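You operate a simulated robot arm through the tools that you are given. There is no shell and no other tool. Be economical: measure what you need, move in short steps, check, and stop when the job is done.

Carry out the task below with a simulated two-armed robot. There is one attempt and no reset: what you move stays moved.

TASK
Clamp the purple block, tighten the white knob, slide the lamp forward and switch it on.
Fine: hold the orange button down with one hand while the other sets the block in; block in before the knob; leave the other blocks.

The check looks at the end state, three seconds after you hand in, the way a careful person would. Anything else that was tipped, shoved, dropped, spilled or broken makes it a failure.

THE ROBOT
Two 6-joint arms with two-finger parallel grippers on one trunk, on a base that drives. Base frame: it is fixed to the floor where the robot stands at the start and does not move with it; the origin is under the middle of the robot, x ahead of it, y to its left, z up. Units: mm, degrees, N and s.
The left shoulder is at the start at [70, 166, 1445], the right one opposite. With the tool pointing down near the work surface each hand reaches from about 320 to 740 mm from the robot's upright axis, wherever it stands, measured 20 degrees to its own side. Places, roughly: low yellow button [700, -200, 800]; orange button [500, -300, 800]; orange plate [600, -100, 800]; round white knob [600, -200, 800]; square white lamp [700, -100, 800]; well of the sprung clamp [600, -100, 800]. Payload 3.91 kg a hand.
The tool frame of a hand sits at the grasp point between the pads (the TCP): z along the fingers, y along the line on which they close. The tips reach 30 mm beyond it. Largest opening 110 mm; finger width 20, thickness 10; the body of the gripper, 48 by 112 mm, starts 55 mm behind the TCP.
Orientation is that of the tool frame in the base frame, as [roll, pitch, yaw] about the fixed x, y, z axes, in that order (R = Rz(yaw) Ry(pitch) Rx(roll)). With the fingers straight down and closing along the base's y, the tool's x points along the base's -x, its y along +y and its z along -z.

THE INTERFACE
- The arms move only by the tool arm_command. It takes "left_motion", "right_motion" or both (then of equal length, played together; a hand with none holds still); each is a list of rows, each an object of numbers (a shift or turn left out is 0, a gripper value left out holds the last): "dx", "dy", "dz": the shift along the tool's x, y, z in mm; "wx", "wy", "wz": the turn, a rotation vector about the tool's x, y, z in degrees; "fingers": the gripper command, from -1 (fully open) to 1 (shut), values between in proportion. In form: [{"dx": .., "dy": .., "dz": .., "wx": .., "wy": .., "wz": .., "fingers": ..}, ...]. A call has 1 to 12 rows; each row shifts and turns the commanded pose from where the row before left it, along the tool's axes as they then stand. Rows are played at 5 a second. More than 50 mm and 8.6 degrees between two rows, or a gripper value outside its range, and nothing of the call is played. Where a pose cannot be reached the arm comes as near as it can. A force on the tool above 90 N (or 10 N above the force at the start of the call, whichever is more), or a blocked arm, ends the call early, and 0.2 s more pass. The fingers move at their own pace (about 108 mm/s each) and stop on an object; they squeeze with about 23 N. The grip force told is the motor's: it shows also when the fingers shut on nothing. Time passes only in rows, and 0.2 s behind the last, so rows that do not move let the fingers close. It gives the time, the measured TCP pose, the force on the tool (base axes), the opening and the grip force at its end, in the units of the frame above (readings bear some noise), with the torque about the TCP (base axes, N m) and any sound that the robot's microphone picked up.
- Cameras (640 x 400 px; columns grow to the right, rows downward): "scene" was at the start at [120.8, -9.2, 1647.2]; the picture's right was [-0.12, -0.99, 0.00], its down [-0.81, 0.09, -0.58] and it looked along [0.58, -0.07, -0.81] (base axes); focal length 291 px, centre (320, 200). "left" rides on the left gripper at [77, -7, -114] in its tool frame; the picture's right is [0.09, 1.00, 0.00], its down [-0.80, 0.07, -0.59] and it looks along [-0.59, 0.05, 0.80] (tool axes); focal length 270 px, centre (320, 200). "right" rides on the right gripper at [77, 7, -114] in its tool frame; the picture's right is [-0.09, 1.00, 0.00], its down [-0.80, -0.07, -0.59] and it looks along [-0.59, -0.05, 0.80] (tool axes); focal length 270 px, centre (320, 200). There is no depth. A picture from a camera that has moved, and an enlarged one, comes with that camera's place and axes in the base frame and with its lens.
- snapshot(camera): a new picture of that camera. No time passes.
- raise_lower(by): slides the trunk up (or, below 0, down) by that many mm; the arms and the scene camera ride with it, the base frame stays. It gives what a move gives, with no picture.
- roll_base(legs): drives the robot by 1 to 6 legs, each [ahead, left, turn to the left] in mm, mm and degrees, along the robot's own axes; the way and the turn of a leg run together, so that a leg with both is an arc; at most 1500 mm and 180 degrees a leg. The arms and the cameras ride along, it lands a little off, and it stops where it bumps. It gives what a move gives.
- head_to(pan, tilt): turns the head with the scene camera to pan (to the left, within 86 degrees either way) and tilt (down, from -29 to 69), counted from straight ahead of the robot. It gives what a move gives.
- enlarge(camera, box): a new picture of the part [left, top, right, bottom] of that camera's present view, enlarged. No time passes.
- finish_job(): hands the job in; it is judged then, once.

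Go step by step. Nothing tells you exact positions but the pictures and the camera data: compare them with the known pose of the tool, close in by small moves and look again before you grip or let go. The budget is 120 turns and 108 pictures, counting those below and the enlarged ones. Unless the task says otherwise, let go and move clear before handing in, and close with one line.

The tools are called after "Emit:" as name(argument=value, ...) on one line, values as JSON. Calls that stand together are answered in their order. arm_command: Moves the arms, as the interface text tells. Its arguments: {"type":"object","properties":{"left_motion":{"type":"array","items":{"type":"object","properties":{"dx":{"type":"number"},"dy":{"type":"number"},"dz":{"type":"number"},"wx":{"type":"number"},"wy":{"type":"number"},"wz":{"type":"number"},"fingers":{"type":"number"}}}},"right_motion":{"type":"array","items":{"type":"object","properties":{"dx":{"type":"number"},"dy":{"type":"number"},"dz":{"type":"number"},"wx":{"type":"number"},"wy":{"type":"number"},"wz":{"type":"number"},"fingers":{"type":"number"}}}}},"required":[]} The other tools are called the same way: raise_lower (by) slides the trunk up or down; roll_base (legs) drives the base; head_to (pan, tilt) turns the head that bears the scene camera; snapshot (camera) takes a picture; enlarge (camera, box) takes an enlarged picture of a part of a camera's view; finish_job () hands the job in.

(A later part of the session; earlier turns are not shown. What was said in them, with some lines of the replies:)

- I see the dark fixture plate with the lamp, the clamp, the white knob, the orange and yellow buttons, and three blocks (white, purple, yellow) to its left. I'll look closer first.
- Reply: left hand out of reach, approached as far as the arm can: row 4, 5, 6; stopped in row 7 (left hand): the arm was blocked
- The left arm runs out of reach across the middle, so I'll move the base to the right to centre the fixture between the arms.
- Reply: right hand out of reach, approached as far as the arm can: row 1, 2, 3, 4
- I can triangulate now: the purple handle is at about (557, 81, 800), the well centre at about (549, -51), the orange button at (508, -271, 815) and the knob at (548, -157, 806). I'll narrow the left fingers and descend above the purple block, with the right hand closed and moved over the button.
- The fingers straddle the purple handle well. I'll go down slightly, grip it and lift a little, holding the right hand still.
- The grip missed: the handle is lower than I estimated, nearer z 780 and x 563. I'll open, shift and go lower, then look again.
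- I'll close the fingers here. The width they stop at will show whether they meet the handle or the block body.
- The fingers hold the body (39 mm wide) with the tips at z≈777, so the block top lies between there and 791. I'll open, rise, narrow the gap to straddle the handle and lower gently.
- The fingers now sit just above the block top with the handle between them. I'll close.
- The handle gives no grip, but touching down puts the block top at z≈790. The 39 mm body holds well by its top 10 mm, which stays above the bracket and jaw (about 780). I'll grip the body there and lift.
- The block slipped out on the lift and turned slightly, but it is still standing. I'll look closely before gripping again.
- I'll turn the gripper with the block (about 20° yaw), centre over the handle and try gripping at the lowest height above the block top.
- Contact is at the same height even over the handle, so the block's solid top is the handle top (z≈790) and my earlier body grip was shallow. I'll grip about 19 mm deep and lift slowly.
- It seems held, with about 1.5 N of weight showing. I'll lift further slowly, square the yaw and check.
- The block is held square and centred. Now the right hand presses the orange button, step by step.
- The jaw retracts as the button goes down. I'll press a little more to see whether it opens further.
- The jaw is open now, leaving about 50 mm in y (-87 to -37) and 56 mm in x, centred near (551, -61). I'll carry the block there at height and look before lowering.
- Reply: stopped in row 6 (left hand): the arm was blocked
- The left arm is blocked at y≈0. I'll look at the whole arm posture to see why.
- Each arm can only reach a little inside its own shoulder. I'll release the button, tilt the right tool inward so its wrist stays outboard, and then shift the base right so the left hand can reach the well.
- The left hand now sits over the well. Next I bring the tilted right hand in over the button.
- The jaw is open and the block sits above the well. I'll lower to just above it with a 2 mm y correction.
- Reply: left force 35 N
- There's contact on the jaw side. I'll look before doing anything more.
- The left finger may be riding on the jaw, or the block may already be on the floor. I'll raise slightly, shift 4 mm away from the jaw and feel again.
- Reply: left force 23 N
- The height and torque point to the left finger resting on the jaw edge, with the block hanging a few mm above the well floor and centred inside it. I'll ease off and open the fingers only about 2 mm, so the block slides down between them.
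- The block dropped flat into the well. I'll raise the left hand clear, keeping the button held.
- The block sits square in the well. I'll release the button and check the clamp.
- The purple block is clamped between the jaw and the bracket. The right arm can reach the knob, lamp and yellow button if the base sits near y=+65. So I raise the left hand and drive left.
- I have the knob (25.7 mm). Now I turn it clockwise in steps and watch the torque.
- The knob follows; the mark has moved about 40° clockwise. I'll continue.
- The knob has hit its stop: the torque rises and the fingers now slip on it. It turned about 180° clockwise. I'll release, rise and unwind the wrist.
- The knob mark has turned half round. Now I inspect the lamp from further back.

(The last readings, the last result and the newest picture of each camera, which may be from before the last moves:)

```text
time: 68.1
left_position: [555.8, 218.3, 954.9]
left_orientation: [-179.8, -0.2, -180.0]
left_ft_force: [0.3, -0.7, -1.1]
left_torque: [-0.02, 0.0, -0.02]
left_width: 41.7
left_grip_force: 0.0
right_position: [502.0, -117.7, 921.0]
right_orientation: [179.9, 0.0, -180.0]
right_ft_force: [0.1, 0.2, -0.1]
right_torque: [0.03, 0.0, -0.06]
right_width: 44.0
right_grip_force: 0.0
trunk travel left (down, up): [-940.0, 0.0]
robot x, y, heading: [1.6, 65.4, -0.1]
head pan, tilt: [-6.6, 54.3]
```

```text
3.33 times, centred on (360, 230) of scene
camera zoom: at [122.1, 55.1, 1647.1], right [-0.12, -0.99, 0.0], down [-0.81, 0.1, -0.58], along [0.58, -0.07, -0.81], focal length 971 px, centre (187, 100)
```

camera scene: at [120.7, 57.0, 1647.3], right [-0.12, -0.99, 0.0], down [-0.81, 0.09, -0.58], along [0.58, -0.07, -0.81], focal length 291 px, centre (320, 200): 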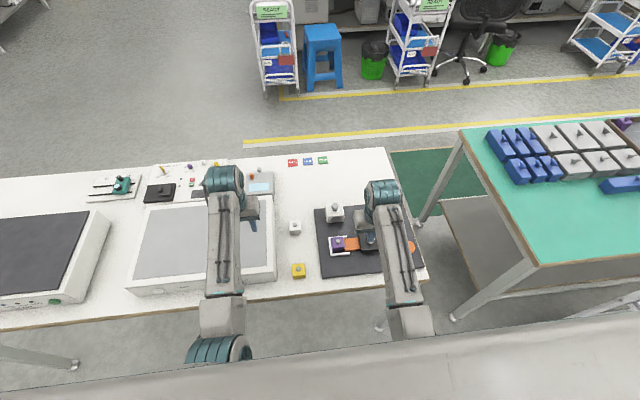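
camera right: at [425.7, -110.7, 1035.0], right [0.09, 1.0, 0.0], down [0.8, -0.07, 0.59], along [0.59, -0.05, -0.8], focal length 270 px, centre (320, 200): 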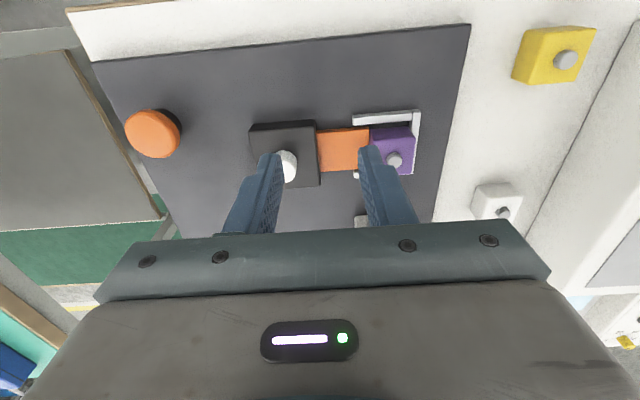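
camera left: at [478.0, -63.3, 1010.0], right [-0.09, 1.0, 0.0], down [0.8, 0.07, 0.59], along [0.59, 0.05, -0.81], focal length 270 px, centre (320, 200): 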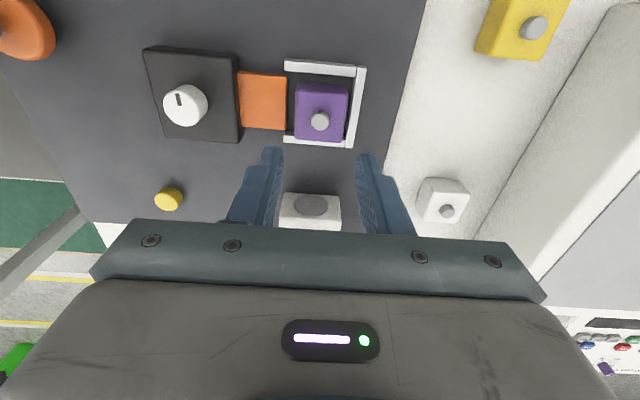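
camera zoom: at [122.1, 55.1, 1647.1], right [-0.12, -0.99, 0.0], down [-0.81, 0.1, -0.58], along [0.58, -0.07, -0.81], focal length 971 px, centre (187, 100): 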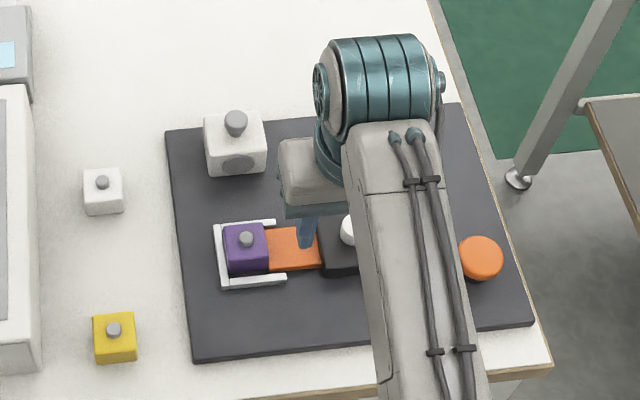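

Emit:
arm_command(right_motion=[{"dx": -35, "dy": 10, "dz": -5}, {"dx": -35, "dy": 5}, {"dx": -20}, {}])

Emit:
enlarge(camera="right", box=[170, 40, 490, 240])

Emit:
enlarge(camera="scene", box=[310, 190, 370, 230])

```text
time: 69.1
left_position: [554.4, 217.8, 956.8]
left_orientation: [-179.7, -0.1, 179.9]
left_ft_force: [-0.1, 0.4, 0.1]
left_torque: [0.02, 0.05, 0.0]
left_width: 41.8
left_grip_force: 0.1
right_position: [590.0, -101.5, 925.4]
right_orientation: [180.0, 0.0, 179.9]
right_ft_force: [0.7, 0.0, -0.9]
right_torque: [0.04, 0.0, 0.02]
right_width: 43.9
right_grip_force: 0.0
trunk travel left (down, up): [-940.0, 0.0]
robot x, y, heading: [0.1, 67.5, -0.1]
head pan, tilt: [-6.6, 54.3]
```

```text
2.00 times, centred on (330, 140) of right
camera zoom: at [514.5, -94.9, 1040.7], right [0.09, 1.0, 0.0], down [0.8, -0.07, 0.59], along [0.59, -0.05, -0.8], focal length 541 px, centre (300, 320)
```

zoom: 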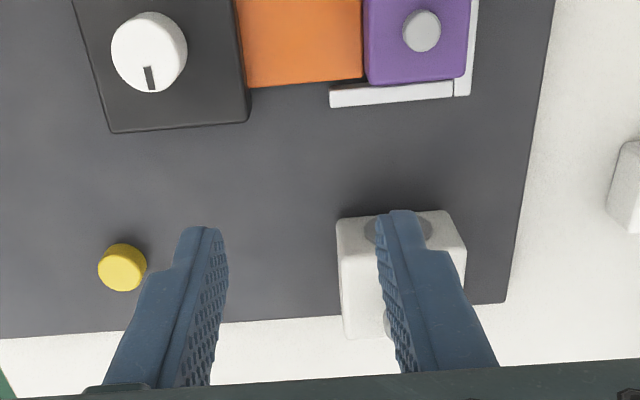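

```text
10.00 times, centred on (340, 210) of scene
camera zoom: at [119.8, 56.9, 1647.3], right [-0.12, -0.99, 0.0], down [-0.81, 0.09, -0.58], along [0.58, -0.07, -0.81], focal length 2913 px, centre (120, 100)
```

zoom: 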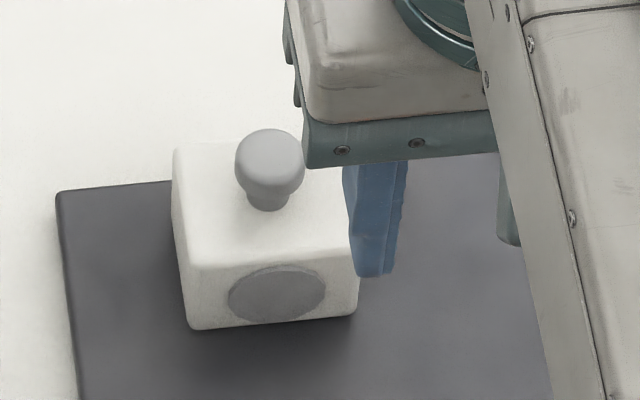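

The lamp's lens faces the robot and the lamp sits at the plate's rear edge, so its way forward is toward the clamp. It lies at about x 645–695, y -86 to -26, top z 810. I'll shift the base left a little for reach and straddle it with open fingers.

Emit:
arm_command(right_motion=[{"dz": -15, "fingers": -1}, {"dz": -10}, {}])

Emit:
roll_base(legs=[[0, 50, 0]])

Emit:
arm_command(right_motion=[{"dx": -20, "dy": -5}, {"dx": -30}, {"dx": -25}, {}])

Emit:
snapshot(camera="right")

```text
time: 69.9
left_position: [556.4, 218.7, 954.9]
left_orientation: [-179.8, -0.1, 179.9]
left_ft_force: [0.4, 0.5, 0.2]
left_torque: [0.04, -0.01, 0.02]
left_width: 41.6
left_grip_force: 0.0
right_position: [590.5, -102.5, 952.8]
right_orientation: [-180.0, 0.1, -180.0]
right_ft_force: [-0.3, -0.7, 0.1]
right_torque: [0.0, 0.01, 0.0]
right_width: 110.2
right_grip_force: 0.0
trunk travel left (down, up): [-940.0, 0.0]
robot x, y, heading: [0.4, 68.0, 0.1]
head pan, tilt: [-6.6, 54.3]
```

```text
time: 70.8
left_position: [555.7, 261.4, 955.3]
left_orientation: [-180.0, -0.1, 179.9]
left_ft_force: [-0.3, -0.8, -0.8]
left_torque: [0.03, 0.0, -0.03]
left_width: 41.7
left_grip_force: 0.0
right_position: [590.6, -59.5, 949.6]
right_orientation: [179.6, 0.0, 179.9]
right_ft_force: [-0.8, -0.8, -0.3]
right_torque: [0.06, -0.02, 0.02]
right_width: 110.0
right_grip_force: 0.0
trunk travel left (down, up): [-940.0, 0.0]
robot x, y, heading: [1.1, 112.7, 0.0]
head pan, tilt: [-6.6, 54.3]
```

```text
time: 71.8
left_position: [554.5, 267.7, 955.0]
left_orientation: [-179.7, -0.1, 180.0]
left_ft_force: [-0.2, 0.3, 0.1]
left_torque: [0.04, 0.02, -0.01]
left_width: 41.8
left_grip_force: 0.1
right_position: [665.9, -57.9, 951.3]
right_orientation: [179.9, 0.0, 179.8]
right_ft_force: [-0.3, -0.2, 0.3]
right_torque: [0.04, 0.04, -0.02]
right_width: 110.0
right_grip_force: 0.1
trunk travel left (down, up): [-940.0, 0.0]
robot x, y, heading: [-1.1, 112.7, -0.2]
head pan, tilt: [-6.6, 54.3]
```

```text
42 pictures are left
camera right: at [590.2, -50.9, 1066.0], right [0.09, 1.0, 0.0], down [0.8, -0.07, 0.59], along [0.59, -0.05, -0.8], focal length 270 px, centre (320, 200)
```

right: 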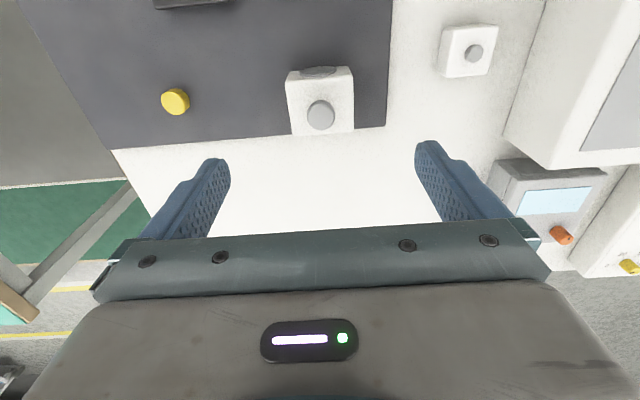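

Emit:
arm_command(right_motion=[{"dx": -4, "dz": 35}, {"dz": 35}, {"dz": 30}, {}])

Emit:
snapshot(camera="right")

```text
time: 72.8
left_position: [555.1, 267.5, 955.3]
left_orientation: [-179.7, -0.2, 179.9]
left_ft_force: [0.4, 0.2, -0.3]
left_torque: [0.02, -0.02, 0.04]
left_width: 41.8
left_grip_force: 0.0
right_position: [670.4, -60.3, 851.8]
right_orientation: [-180.0, 0.0, 179.9]
right_ft_force: [0.0, 0.4, -0.7]
right_torque: [0.02, -0.02, 0.0]
right_width: 109.8
right_grip_force: 0.0
trunk travel left (down, up): [-940.0, 0.0]
robot x, y, heading: [3.5, 115.8, -0.1]
head pan, tilt: [-6.6, 54.3]
```

```text
41 pictures are left
camera right: at [594.3, -52.1, 965.8], right [0.09, 1.0, 0.0], down [0.8, -0.07, 0.59], along [0.59, -0.05, -0.8], focal length 270 px, centre (320, 200)
```

right: 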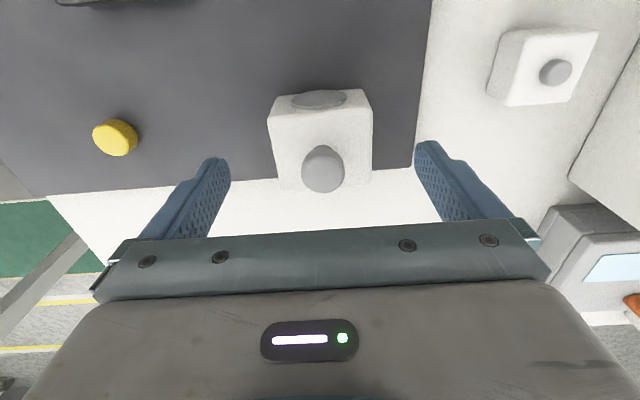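

Emit:
arm_command(right_motion=[{"dz": 20}, {"dz": 15}, {"fingers": -0.3}, {"fingers": 0}, {}])

Emit:
snapshot(camera="right")

```text
time: 74.0
left_position: [555.7, 267.7, 955.7]
left_orientation: [-179.6, -0.1, 179.9]
left_ft_force: [-0.1, -0.1, 0.3]
left_torque: [0.01, -0.02, -0.01]
left_width: 41.6
left_grip_force: 0.0
right_position: [670.2, -58.1, 816.0]
right_orientation: [180.0, -0.1, 179.9]
right_ft_force: [-0.7, 6.8, -3.9]
right_torque: [0.77, -0.68, 0.23]
right_width: 59.2
right_grip_force: 45.0
trunk travel left (down, up): [-940.0, 0.0]
robot x, y, heading: [2.8, 117.0, -0.2]
head pan, tilt: [-6.6, 54.3]
```

```text
40 pictures are left
camera right: at [594.2, -50.5, 930.4], right [0.09, 1.0, 0.0], down [0.8, -0.07, 0.59], along [0.59, -0.05, -0.8], focal length 270 px, centre (320, 200)
```

right: 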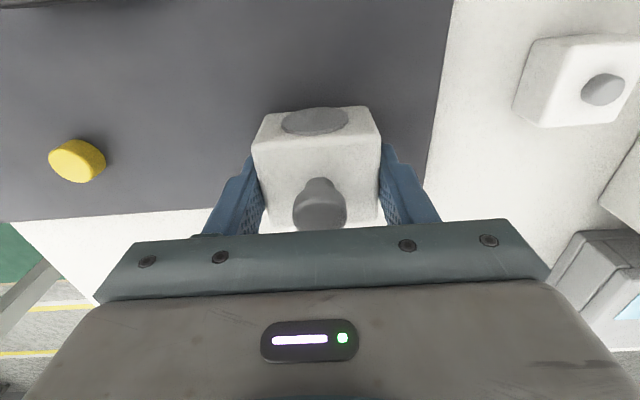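

I'm gripping the lamp body (59 mm). I'll drag it gently toward the robot and watch the force.

Emit:
arm_command(right_motion=[{"dx": 4}, {"dx": 4}, {"dx": 4}, {}])

Emit:
snapshot(camera="right")

```text
time: 75.0
left_position: [556.3, 267.8, 955.0]
left_orientation: [-179.6, -0.3, 179.9]
left_ft_force: [-0.1, 0.6, -0.2]
left_torque: [0.0, -0.04, 0.0]
left_width: 41.7
left_grip_force: 0.1
right_position: [658.4, -57.6, 815.3]
right_orientation: [-179.9, 0.0, 179.9]
right_ft_force: [0.4, 11.3, -6.7]
right_torque: [0.66, -0.86, 0.32]
right_width: 59.8
right_grip_force: 45.3
trunk travel left (down, up): [-940.0, 0.0]
robot x, y, heading: [0.1, 114.2, -0.1]
head pan, tilt: [-6.6, 54.3]
```

```text
39 pictures are left
camera right: at [582.2, -50.3, 930.4], right [0.09, 1.0, 0.0], down [0.8, -0.07, 0.59], along [0.59, -0.05, -0.8], focal length 270 px, centre (320, 200)
```

right: 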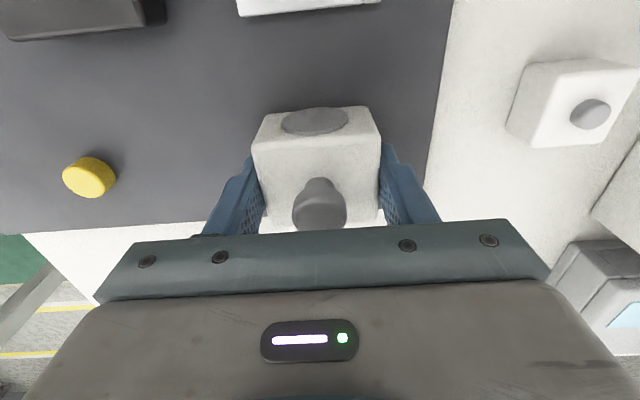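

The lamp slides freely that way. I'll continue to find its stop.

Emit:
arm_command(right_motion=[{"dx": 4, "dy": 0.7, "dz": 0.5}, {"dx": 4}, {"dx": 4}, {}])

Emit:
arm_command(right_motion=[{"dx": 3}, {"dx": 3}, {"dx": 3}, {}])

Emit:
snapshot(camera="right")

```text
time: 76.0
left_position: [555.4, 269.4, 955.5]
left_orientation: [-179.6, -0.1, 179.9]
left_ft_force: [0.3, -0.2, -0.3]
left_torque: [-0.02, 0.0, 0.02]
left_width: 41.9
left_grip_force: 0.1
right_position: [646.3, -57.3, 815.7]
right_orientation: [-179.9, 0.0, 179.9]
right_ft_force: [-0.3, 8.7, 2.0]
right_torque: [0.27, 0.88, 0.26]
right_width: 59.6
right_grip_force: 44.9
trunk travel left (down, up): [-940.0, 0.0]
robot x, y, heading: [0.6, 118.8, -0.3]
head pan, tilt: [-6.6, 54.3]
```

```text
time: 77.0
left_position: [555.8, 266.9, 954.8]
left_orientation: [-179.7, -0.1, 179.9]
left_ft_force: [-0.6, 0.3, 0.0]
left_torque: [-0.03, 0.04, -0.03]
left_width: 41.6
left_grip_force: 0.1
right_position: [637.1, -58.0, 816.5]
right_orientation: [-179.9, 0.1, 179.9]
right_ft_force: [-0.2, 7.3, -2.9]
right_torque: [-0.28, -0.11, 0.06]
right_width: 59.6
right_grip_force: 45.1
trunk travel left (down, up): [-940.0, 0.0]
robot x, y, heading: [-1.1, 112.4, -0.2]
head pan, tilt: [-6.6, 54.3]
```

```text
38 pictures are left
camera right: at [560.7, -50.1, 930.4], right [0.09, 1.0, 0.0], down [0.8, -0.07, 0.59], along [0.59, -0.05, -0.8], focal length 270 px, centre (320, 200)
```

right: 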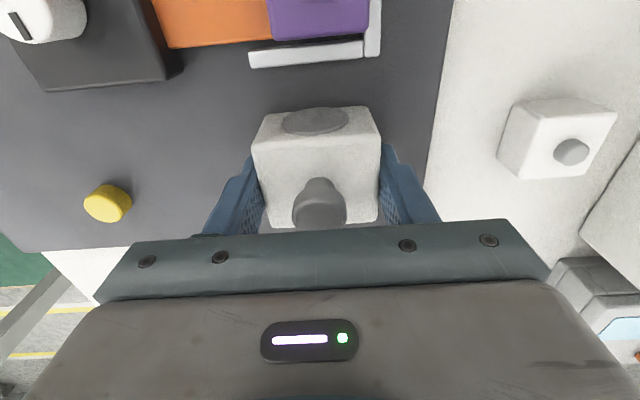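

Emit:
arm_command(right_motion=[{"dx": 3}, {"dx": 3}, {}])

Emit:
arm_command(right_motion=[{"dx": 2}, {"dx": 2}, {}])

Emit:
snapshot(camera="right")

```text
time: 77.8
left_position: [555.4, 269.1, 955.1]
left_orientation: [-179.7, -0.1, 179.9]
left_ft_force: [0.8, 0.5, 0.2]
left_torque: [-0.02, 0.01, -0.01]
left_width: 41.8
left_grip_force: 0.1
right_position: [630.6, -58.4, 815.9]
right_orientation: [-179.9, 0.0, 180.0]
right_ft_force: [0.0, 5.9, 1.9]
right_torque: [-0.28, 0.66, 0.01]
right_width: 59.8
right_grip_force: 44.8
trunk travel left (down, up): [-940.0, 0.0]
robot x, y, heading: [-3.0, 114.8, -0.3]
head pan, tilt: [-6.6, 54.3]
```

```text
time: 78.6
left_position: [557.2, 267.0, 954.7]
left_orientation: [-179.7, -0.2, 180.0]
left_ft_force: [-0.1, 0.0, -0.4]
left_torque: [0.0, 0.02, 0.0]
left_width: 41.7
left_grip_force: 0.1
right_position: [629.6, -57.4, 815.8]
right_orientation: [-179.9, 0.0, 179.9]
right_ft_force: [16.3, 5.7, 2.2]
right_torque: [0.08, 0.32, 0.08]
right_width: 59.4
right_grip_force: 44.9
trunk travel left (down, up): [-940.0, 0.0]
robot x, y, heading: [2.0, 115.2, -0.1]
head pan, tilt: [-6.6, 54.3]
```

```text
37 pictures are left
camera right: at [553.6, -50.2, 930.2], right [0.09, 1.0, 0.0], down [0.8, -0.07, 0.6], along [0.59, -0.05, -0.8], focal length 270 px, centre (320, 200)
```

right: 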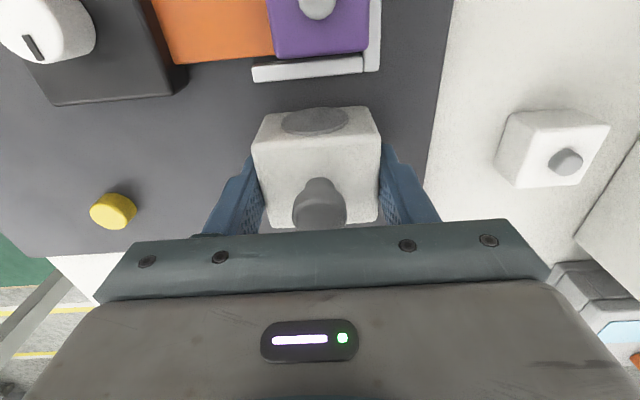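

The lamp hit its end stop after 40 mm of travel (16 N). I'll release it, rise and move the base back toward the yellow button.

Emit:
arm_command(right_motion=[{"fingers": -0.4}, {}, {"dz": -30}, {"dz": -30}, {"dz": -30, "fingers": 1}, {}])

Emit:
roll_base(legs=[[0, -85, 0]])

Emit:
arm_command(right_motion=[{"dy": -30}, {"dy": -32}, {"dx": 20}, {"dx": 20}, {}])

Emit:
snapshot(camera="right")

```text
time: 80.0
left_position: [556.6, 267.9, 955.1]
left_orientation: [-179.7, -0.1, 180.0]
left_ft_force: [-0.2, 0.3, -0.2]
left_torque: [-0.01, 0.0, 0.01]
left_width: 41.8
left_grip_force: 0.1
right_position: [626.0, -58.8, 905.6]
right_orientation: [-180.0, 0.0, 179.8]
right_ft_force: [-0.4, -0.1, -0.4]
right_torque: [0.01, -0.02, -0.01]
right_width: 0.0
right_grip_force: 22.9
trunk travel left (down, up): [-940.0, 0.0]
robot x, y, heading: [0.3, 112.6, -0.1]
head pan, tilt: [-6.6, 54.3]
```

```text
time: 81.1
left_position: [555.4, 189.5, 955.3]
left_orientation: [-179.6, -0.1, -180.0]
left_ft_force: [-0.4, 0.4, 0.6]
left_torque: [-0.04, 0.01, -0.01]
left_width: 41.8
left_grip_force: 0.0
right_position: [627.1, -135.7, 906.2]
right_orientation: [-179.8, 0.0, 180.0]
right_ft_force: [-0.5, 1.4, -0.2]
right_torque: [-0.01, 0.03, 0.02]
right_width: 0.0
right_grip_force: 22.8
trunk travel left (down, up): [-940.0, 0.0]
robot x, y, heading: [1.2, 31.8, 0.1]
head pan, tilt: [-6.6, 54.3]
```

```text
time: 82.3
left_position: [554.7, 184.8, 955.3]
left_orientation: [-179.7, -0.1, 180.0]
left_ft_force: [-0.3, -0.9, 0.1]
left_torque: [0.02, 0.0, 0.01]
left_width: 41.9
left_grip_force: 0.1
right_position: [586.9, -200.8, 905.7]
right_orientation: [180.0, 0.1, 180.0]
right_ft_force: [0.2, 0.1, -0.1]
right_torque: [0.02, 0.0, 0.0]
right_width: 0.0
right_grip_force: 23.0
trunk travel left (down, up): [-940.0, 0.0]
robot x, y, heading: [0.2, 32.0, -0.0]
head pan, tilt: [-6.6, 54.3]
```

```text
36 pictures are left
camera right: at [511.4, -194.1, 1020.4], right [0.09, 1.0, 0.0], down [0.8, -0.07, 0.59], along [0.59, -0.05, -0.8], focal length 270 px, centre (320, 200)
```

right: 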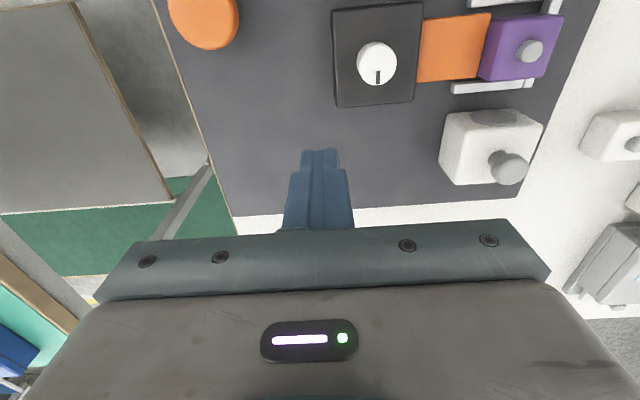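

Emit:
arm_command(right_motion=[{"dx": -35, "dy": -3}, {"dx": -33, "dy": -3}, {}])

Emit:
snapshot(camera="right")

```text
time: 83.1
left_position: [554.0, 185.5, 956.0]
left_orientation: [-179.8, 0.1, -180.0]
left_ft_force: [0.6, -0.5, -0.2]
left_torque: [-0.03, 0.0, -0.04]
left_width: 41.8
left_grip_force: 0.0
right_position: [654.0, -208.3, 905.4]
right_orientation: [-179.9, 0.2, 180.0]
right_ft_force: [0.5, -1.0, 0.4]
right_torque: [0.03, -0.02, 0.01]
right_width: 0.1
right_grip_force: 22.9
trunk travel left (down, up): [-940.0, 0.0]
robot x, y, heading: [-3.4, 31.1, -0.1]
head pan, tilt: [-6.6, 54.3]
```

```text
35 pictures are left
camera right: at [578.4, -201.8, 1021.0], right [0.09, 1.0, 0.0], down [0.8, -0.07, 0.6], along [0.59, -0.05, -0.8], focal length 270 px, centre (320, 200)
```

right: 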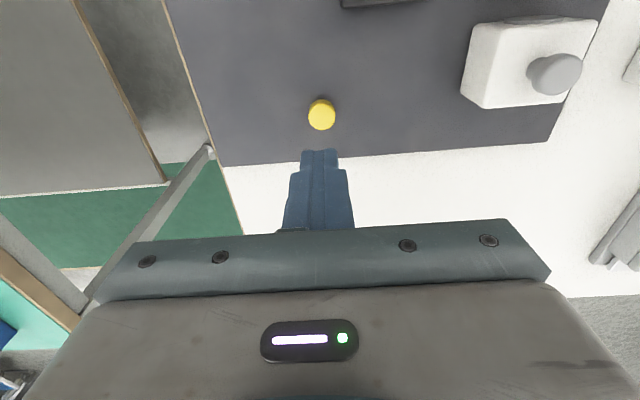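

The yellow button is at (658, -207), top about z 782. I'll lower in stages.

Emit:
arm_command(right_motion=[{"dx": -4, "dy": 1, "dz": 30}, {"dz": 30}, {"dz": 22}, {}])

Emit:
enlarge(camera="right", box=[220, 80, 420, 230])

```text
time: 84.1
left_position: [555.0, 185.0, 954.8]
left_orientation: [-179.7, -0.1, -180.0]
left_ft_force: [-0.4, 0.2, 0.3]
left_torque: [0.01, 0.03, 0.01]
left_width: 42.1
left_grip_force: 0.1
right_position: [660.1, -206.6, 821.5]
right_orientation: [-180.0, 0.0, -180.0]
right_ft_force: [0.3, 0.0, 0.0]
right_torque: [0.0, 0.0, 0.01]
right_width: 0.0
right_grip_force: 23.0
trunk travel left (down, up): [-940.0, 0.0]
robot x, y, heading: [-3.6, 31.2, 0.0]
head pan, tilt: [-6.6, 54.3]
```

```text
2.67 times, centred on (320, 155) of right
camera zoom: at [583.7, -200.6, 937.5], right [0.09, 1.0, 0.0], down [0.8, -0.07, 0.59], along [0.59, -0.05, -0.8], focal length 721 px, centre (320, 320)
```

zoom: 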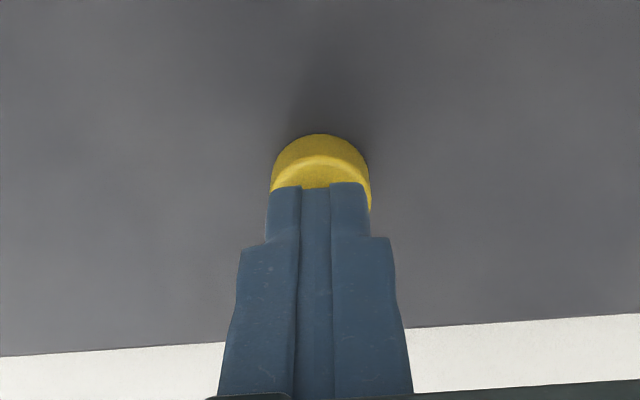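

Emit:
arm_command(right_motion=[{"dz": 3}, {"dz": 3}, {"dz": 2}, {}])

Emit:
arm_command(right_motion=[{"dz": 2}, {"dz": 2}, {}])

Emit:
snapshot(camera="right")

```text
time: 85.1
left_position: [555.5, 185.5, 955.8]
left_orientation: [-179.7, -0.1, 180.0]
left_ft_force: [-0.4, -0.3, -0.7]
left_torque: [-0.02, -0.02, -0.01]
left_width: 42.0
left_grip_force: 0.0
right_position: [659.6, -207.7, 816.5]
right_orientation: [180.0, 0.0, -180.0]
right_ft_force: [0.5, -0.7, 2.6]
right_torque: [-0.03, 0.03, 0.01]
right_width: 0.0
right_grip_force: 23.4
trunk travel left (down, up): [-940.0, 0.0]
robot x, y, heading: [1.7, 31.9, 0.0]
head pan, tilt: [-6.6, 54.3]
```

```text
time: 85.9
left_position: [554.4, 184.1, 956.3]
left_orientation: [-179.7, 0.0, -179.9]
left_ft_force: [-0.1, 0.4, -0.4]
left_torque: [0.04, -0.02, -0.02]
left_width: 41.8
left_grip_force: 0.1
right_position: [658.7, -206.8, 812.0]
right_orientation: [-180.0, 0.0, -179.9]
right_ft_force: [0.7, -2.2, 7.2]
right_torque: [-0.05, 0.01, -0.01]
right_width: 0.1
right_grip_force: 22.4
trunk travel left (down, up): [-940.0, 0.0]
robot x, y, heading: [-0.7, 34.8, -0.0]
head pan, tilt: [-6.6, 54.3]
heard: click
```

```text
33 pictures are left
camera right: at [583.4, -200.0, 927.2], right [0.09, 1.0, 0.0], down [0.8, -0.07, 0.6], along [0.59, -0.05, -0.8], focal length 270 px, centre (320, 200)
```

right: 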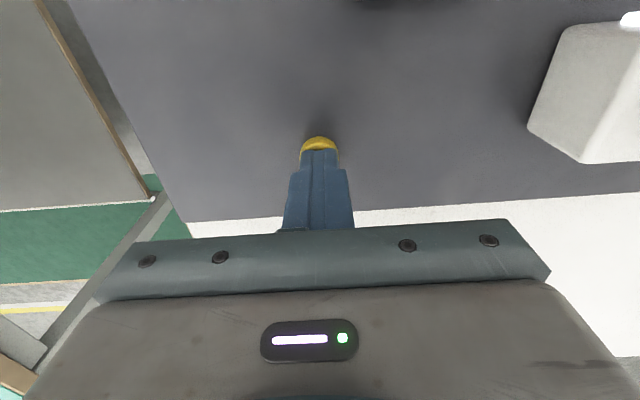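

A click was heard and the lens looks lit white. I'll lift off straight up and check that the lamp stays on and everything is in place.

Emit:
arm_command(right_motion=[{"dz": -10}, {"dz": -30}, {"dz": -35}, {"dz": -35}, {"dx": 25, "dy": -30}, {"dx": 25, "dy": -40}, {"dy": -40}, {"dy": -40}, {}])

Emit:
enlarge(camera="scene", box=[240, 160, 440, 290])

Emit:
snapshot(camera="right")

```text
time: 87.9
left_position: [554.1, 185.5, 955.4]
left_orientation: [-179.7, -0.1, -180.0]
left_ft_force: [-0.1, 0.0, 0.2]
left_torque: [0.0, -0.04, -0.04]
left_width: 41.9
left_grip_force: 0.1
right_position: [608.0, -356.5, 920.2]
right_orientation: [-180.0, 0.0, -179.9]
right_ft_force: [-0.7, 0.2, 0.3]
right_torque: [0.0, -0.01, 0.01]
right_width: 0.3
right_grip_force: 23.7
trunk travel left (down, up): [-940.0, 0.0]
robot x, y, heading: [-3.6, 33.3, -0.1]
head pan, tilt: [-6.6, 54.3]
```

```text
3.08 times, centred on (340, 225) of scene
camera zoom: at [119.9, 22.9, 1647.3], right [-0.12, -0.99, 0.0], down [-0.81, 0.09, -0.58], along [0.58, -0.07, -0.81], focal length 896 px, centre (258, 123)
```

zoom: 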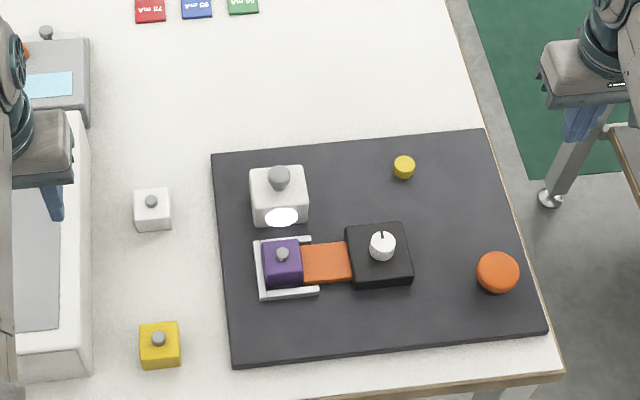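

```text
31 pictures are left
camera right: at [532.2, -349.8, 1034.8], right [0.09, 1.0, 0.0], down [0.8, -0.07, 0.59], along [0.59, -0.05, -0.8], focal length 270 px, centre (320, 200)
```

right: 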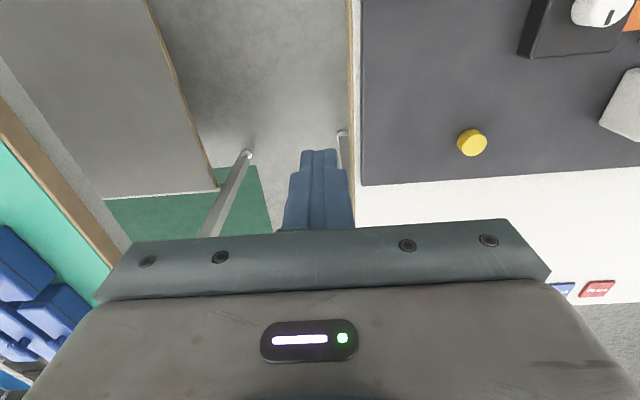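

The lamp is forward and lit, the purple block is clamped, the knob is at its stop, and the other blocks are where they were. Both hands are clear, so I'm handing in.

Emit:
finish_job()

```text
The job is handed in.
```

The purple block is clamped, the white knob is turned clockwise to its stop, and the lamp is slid forward to its stop and switched on; the other blocks were left alone.
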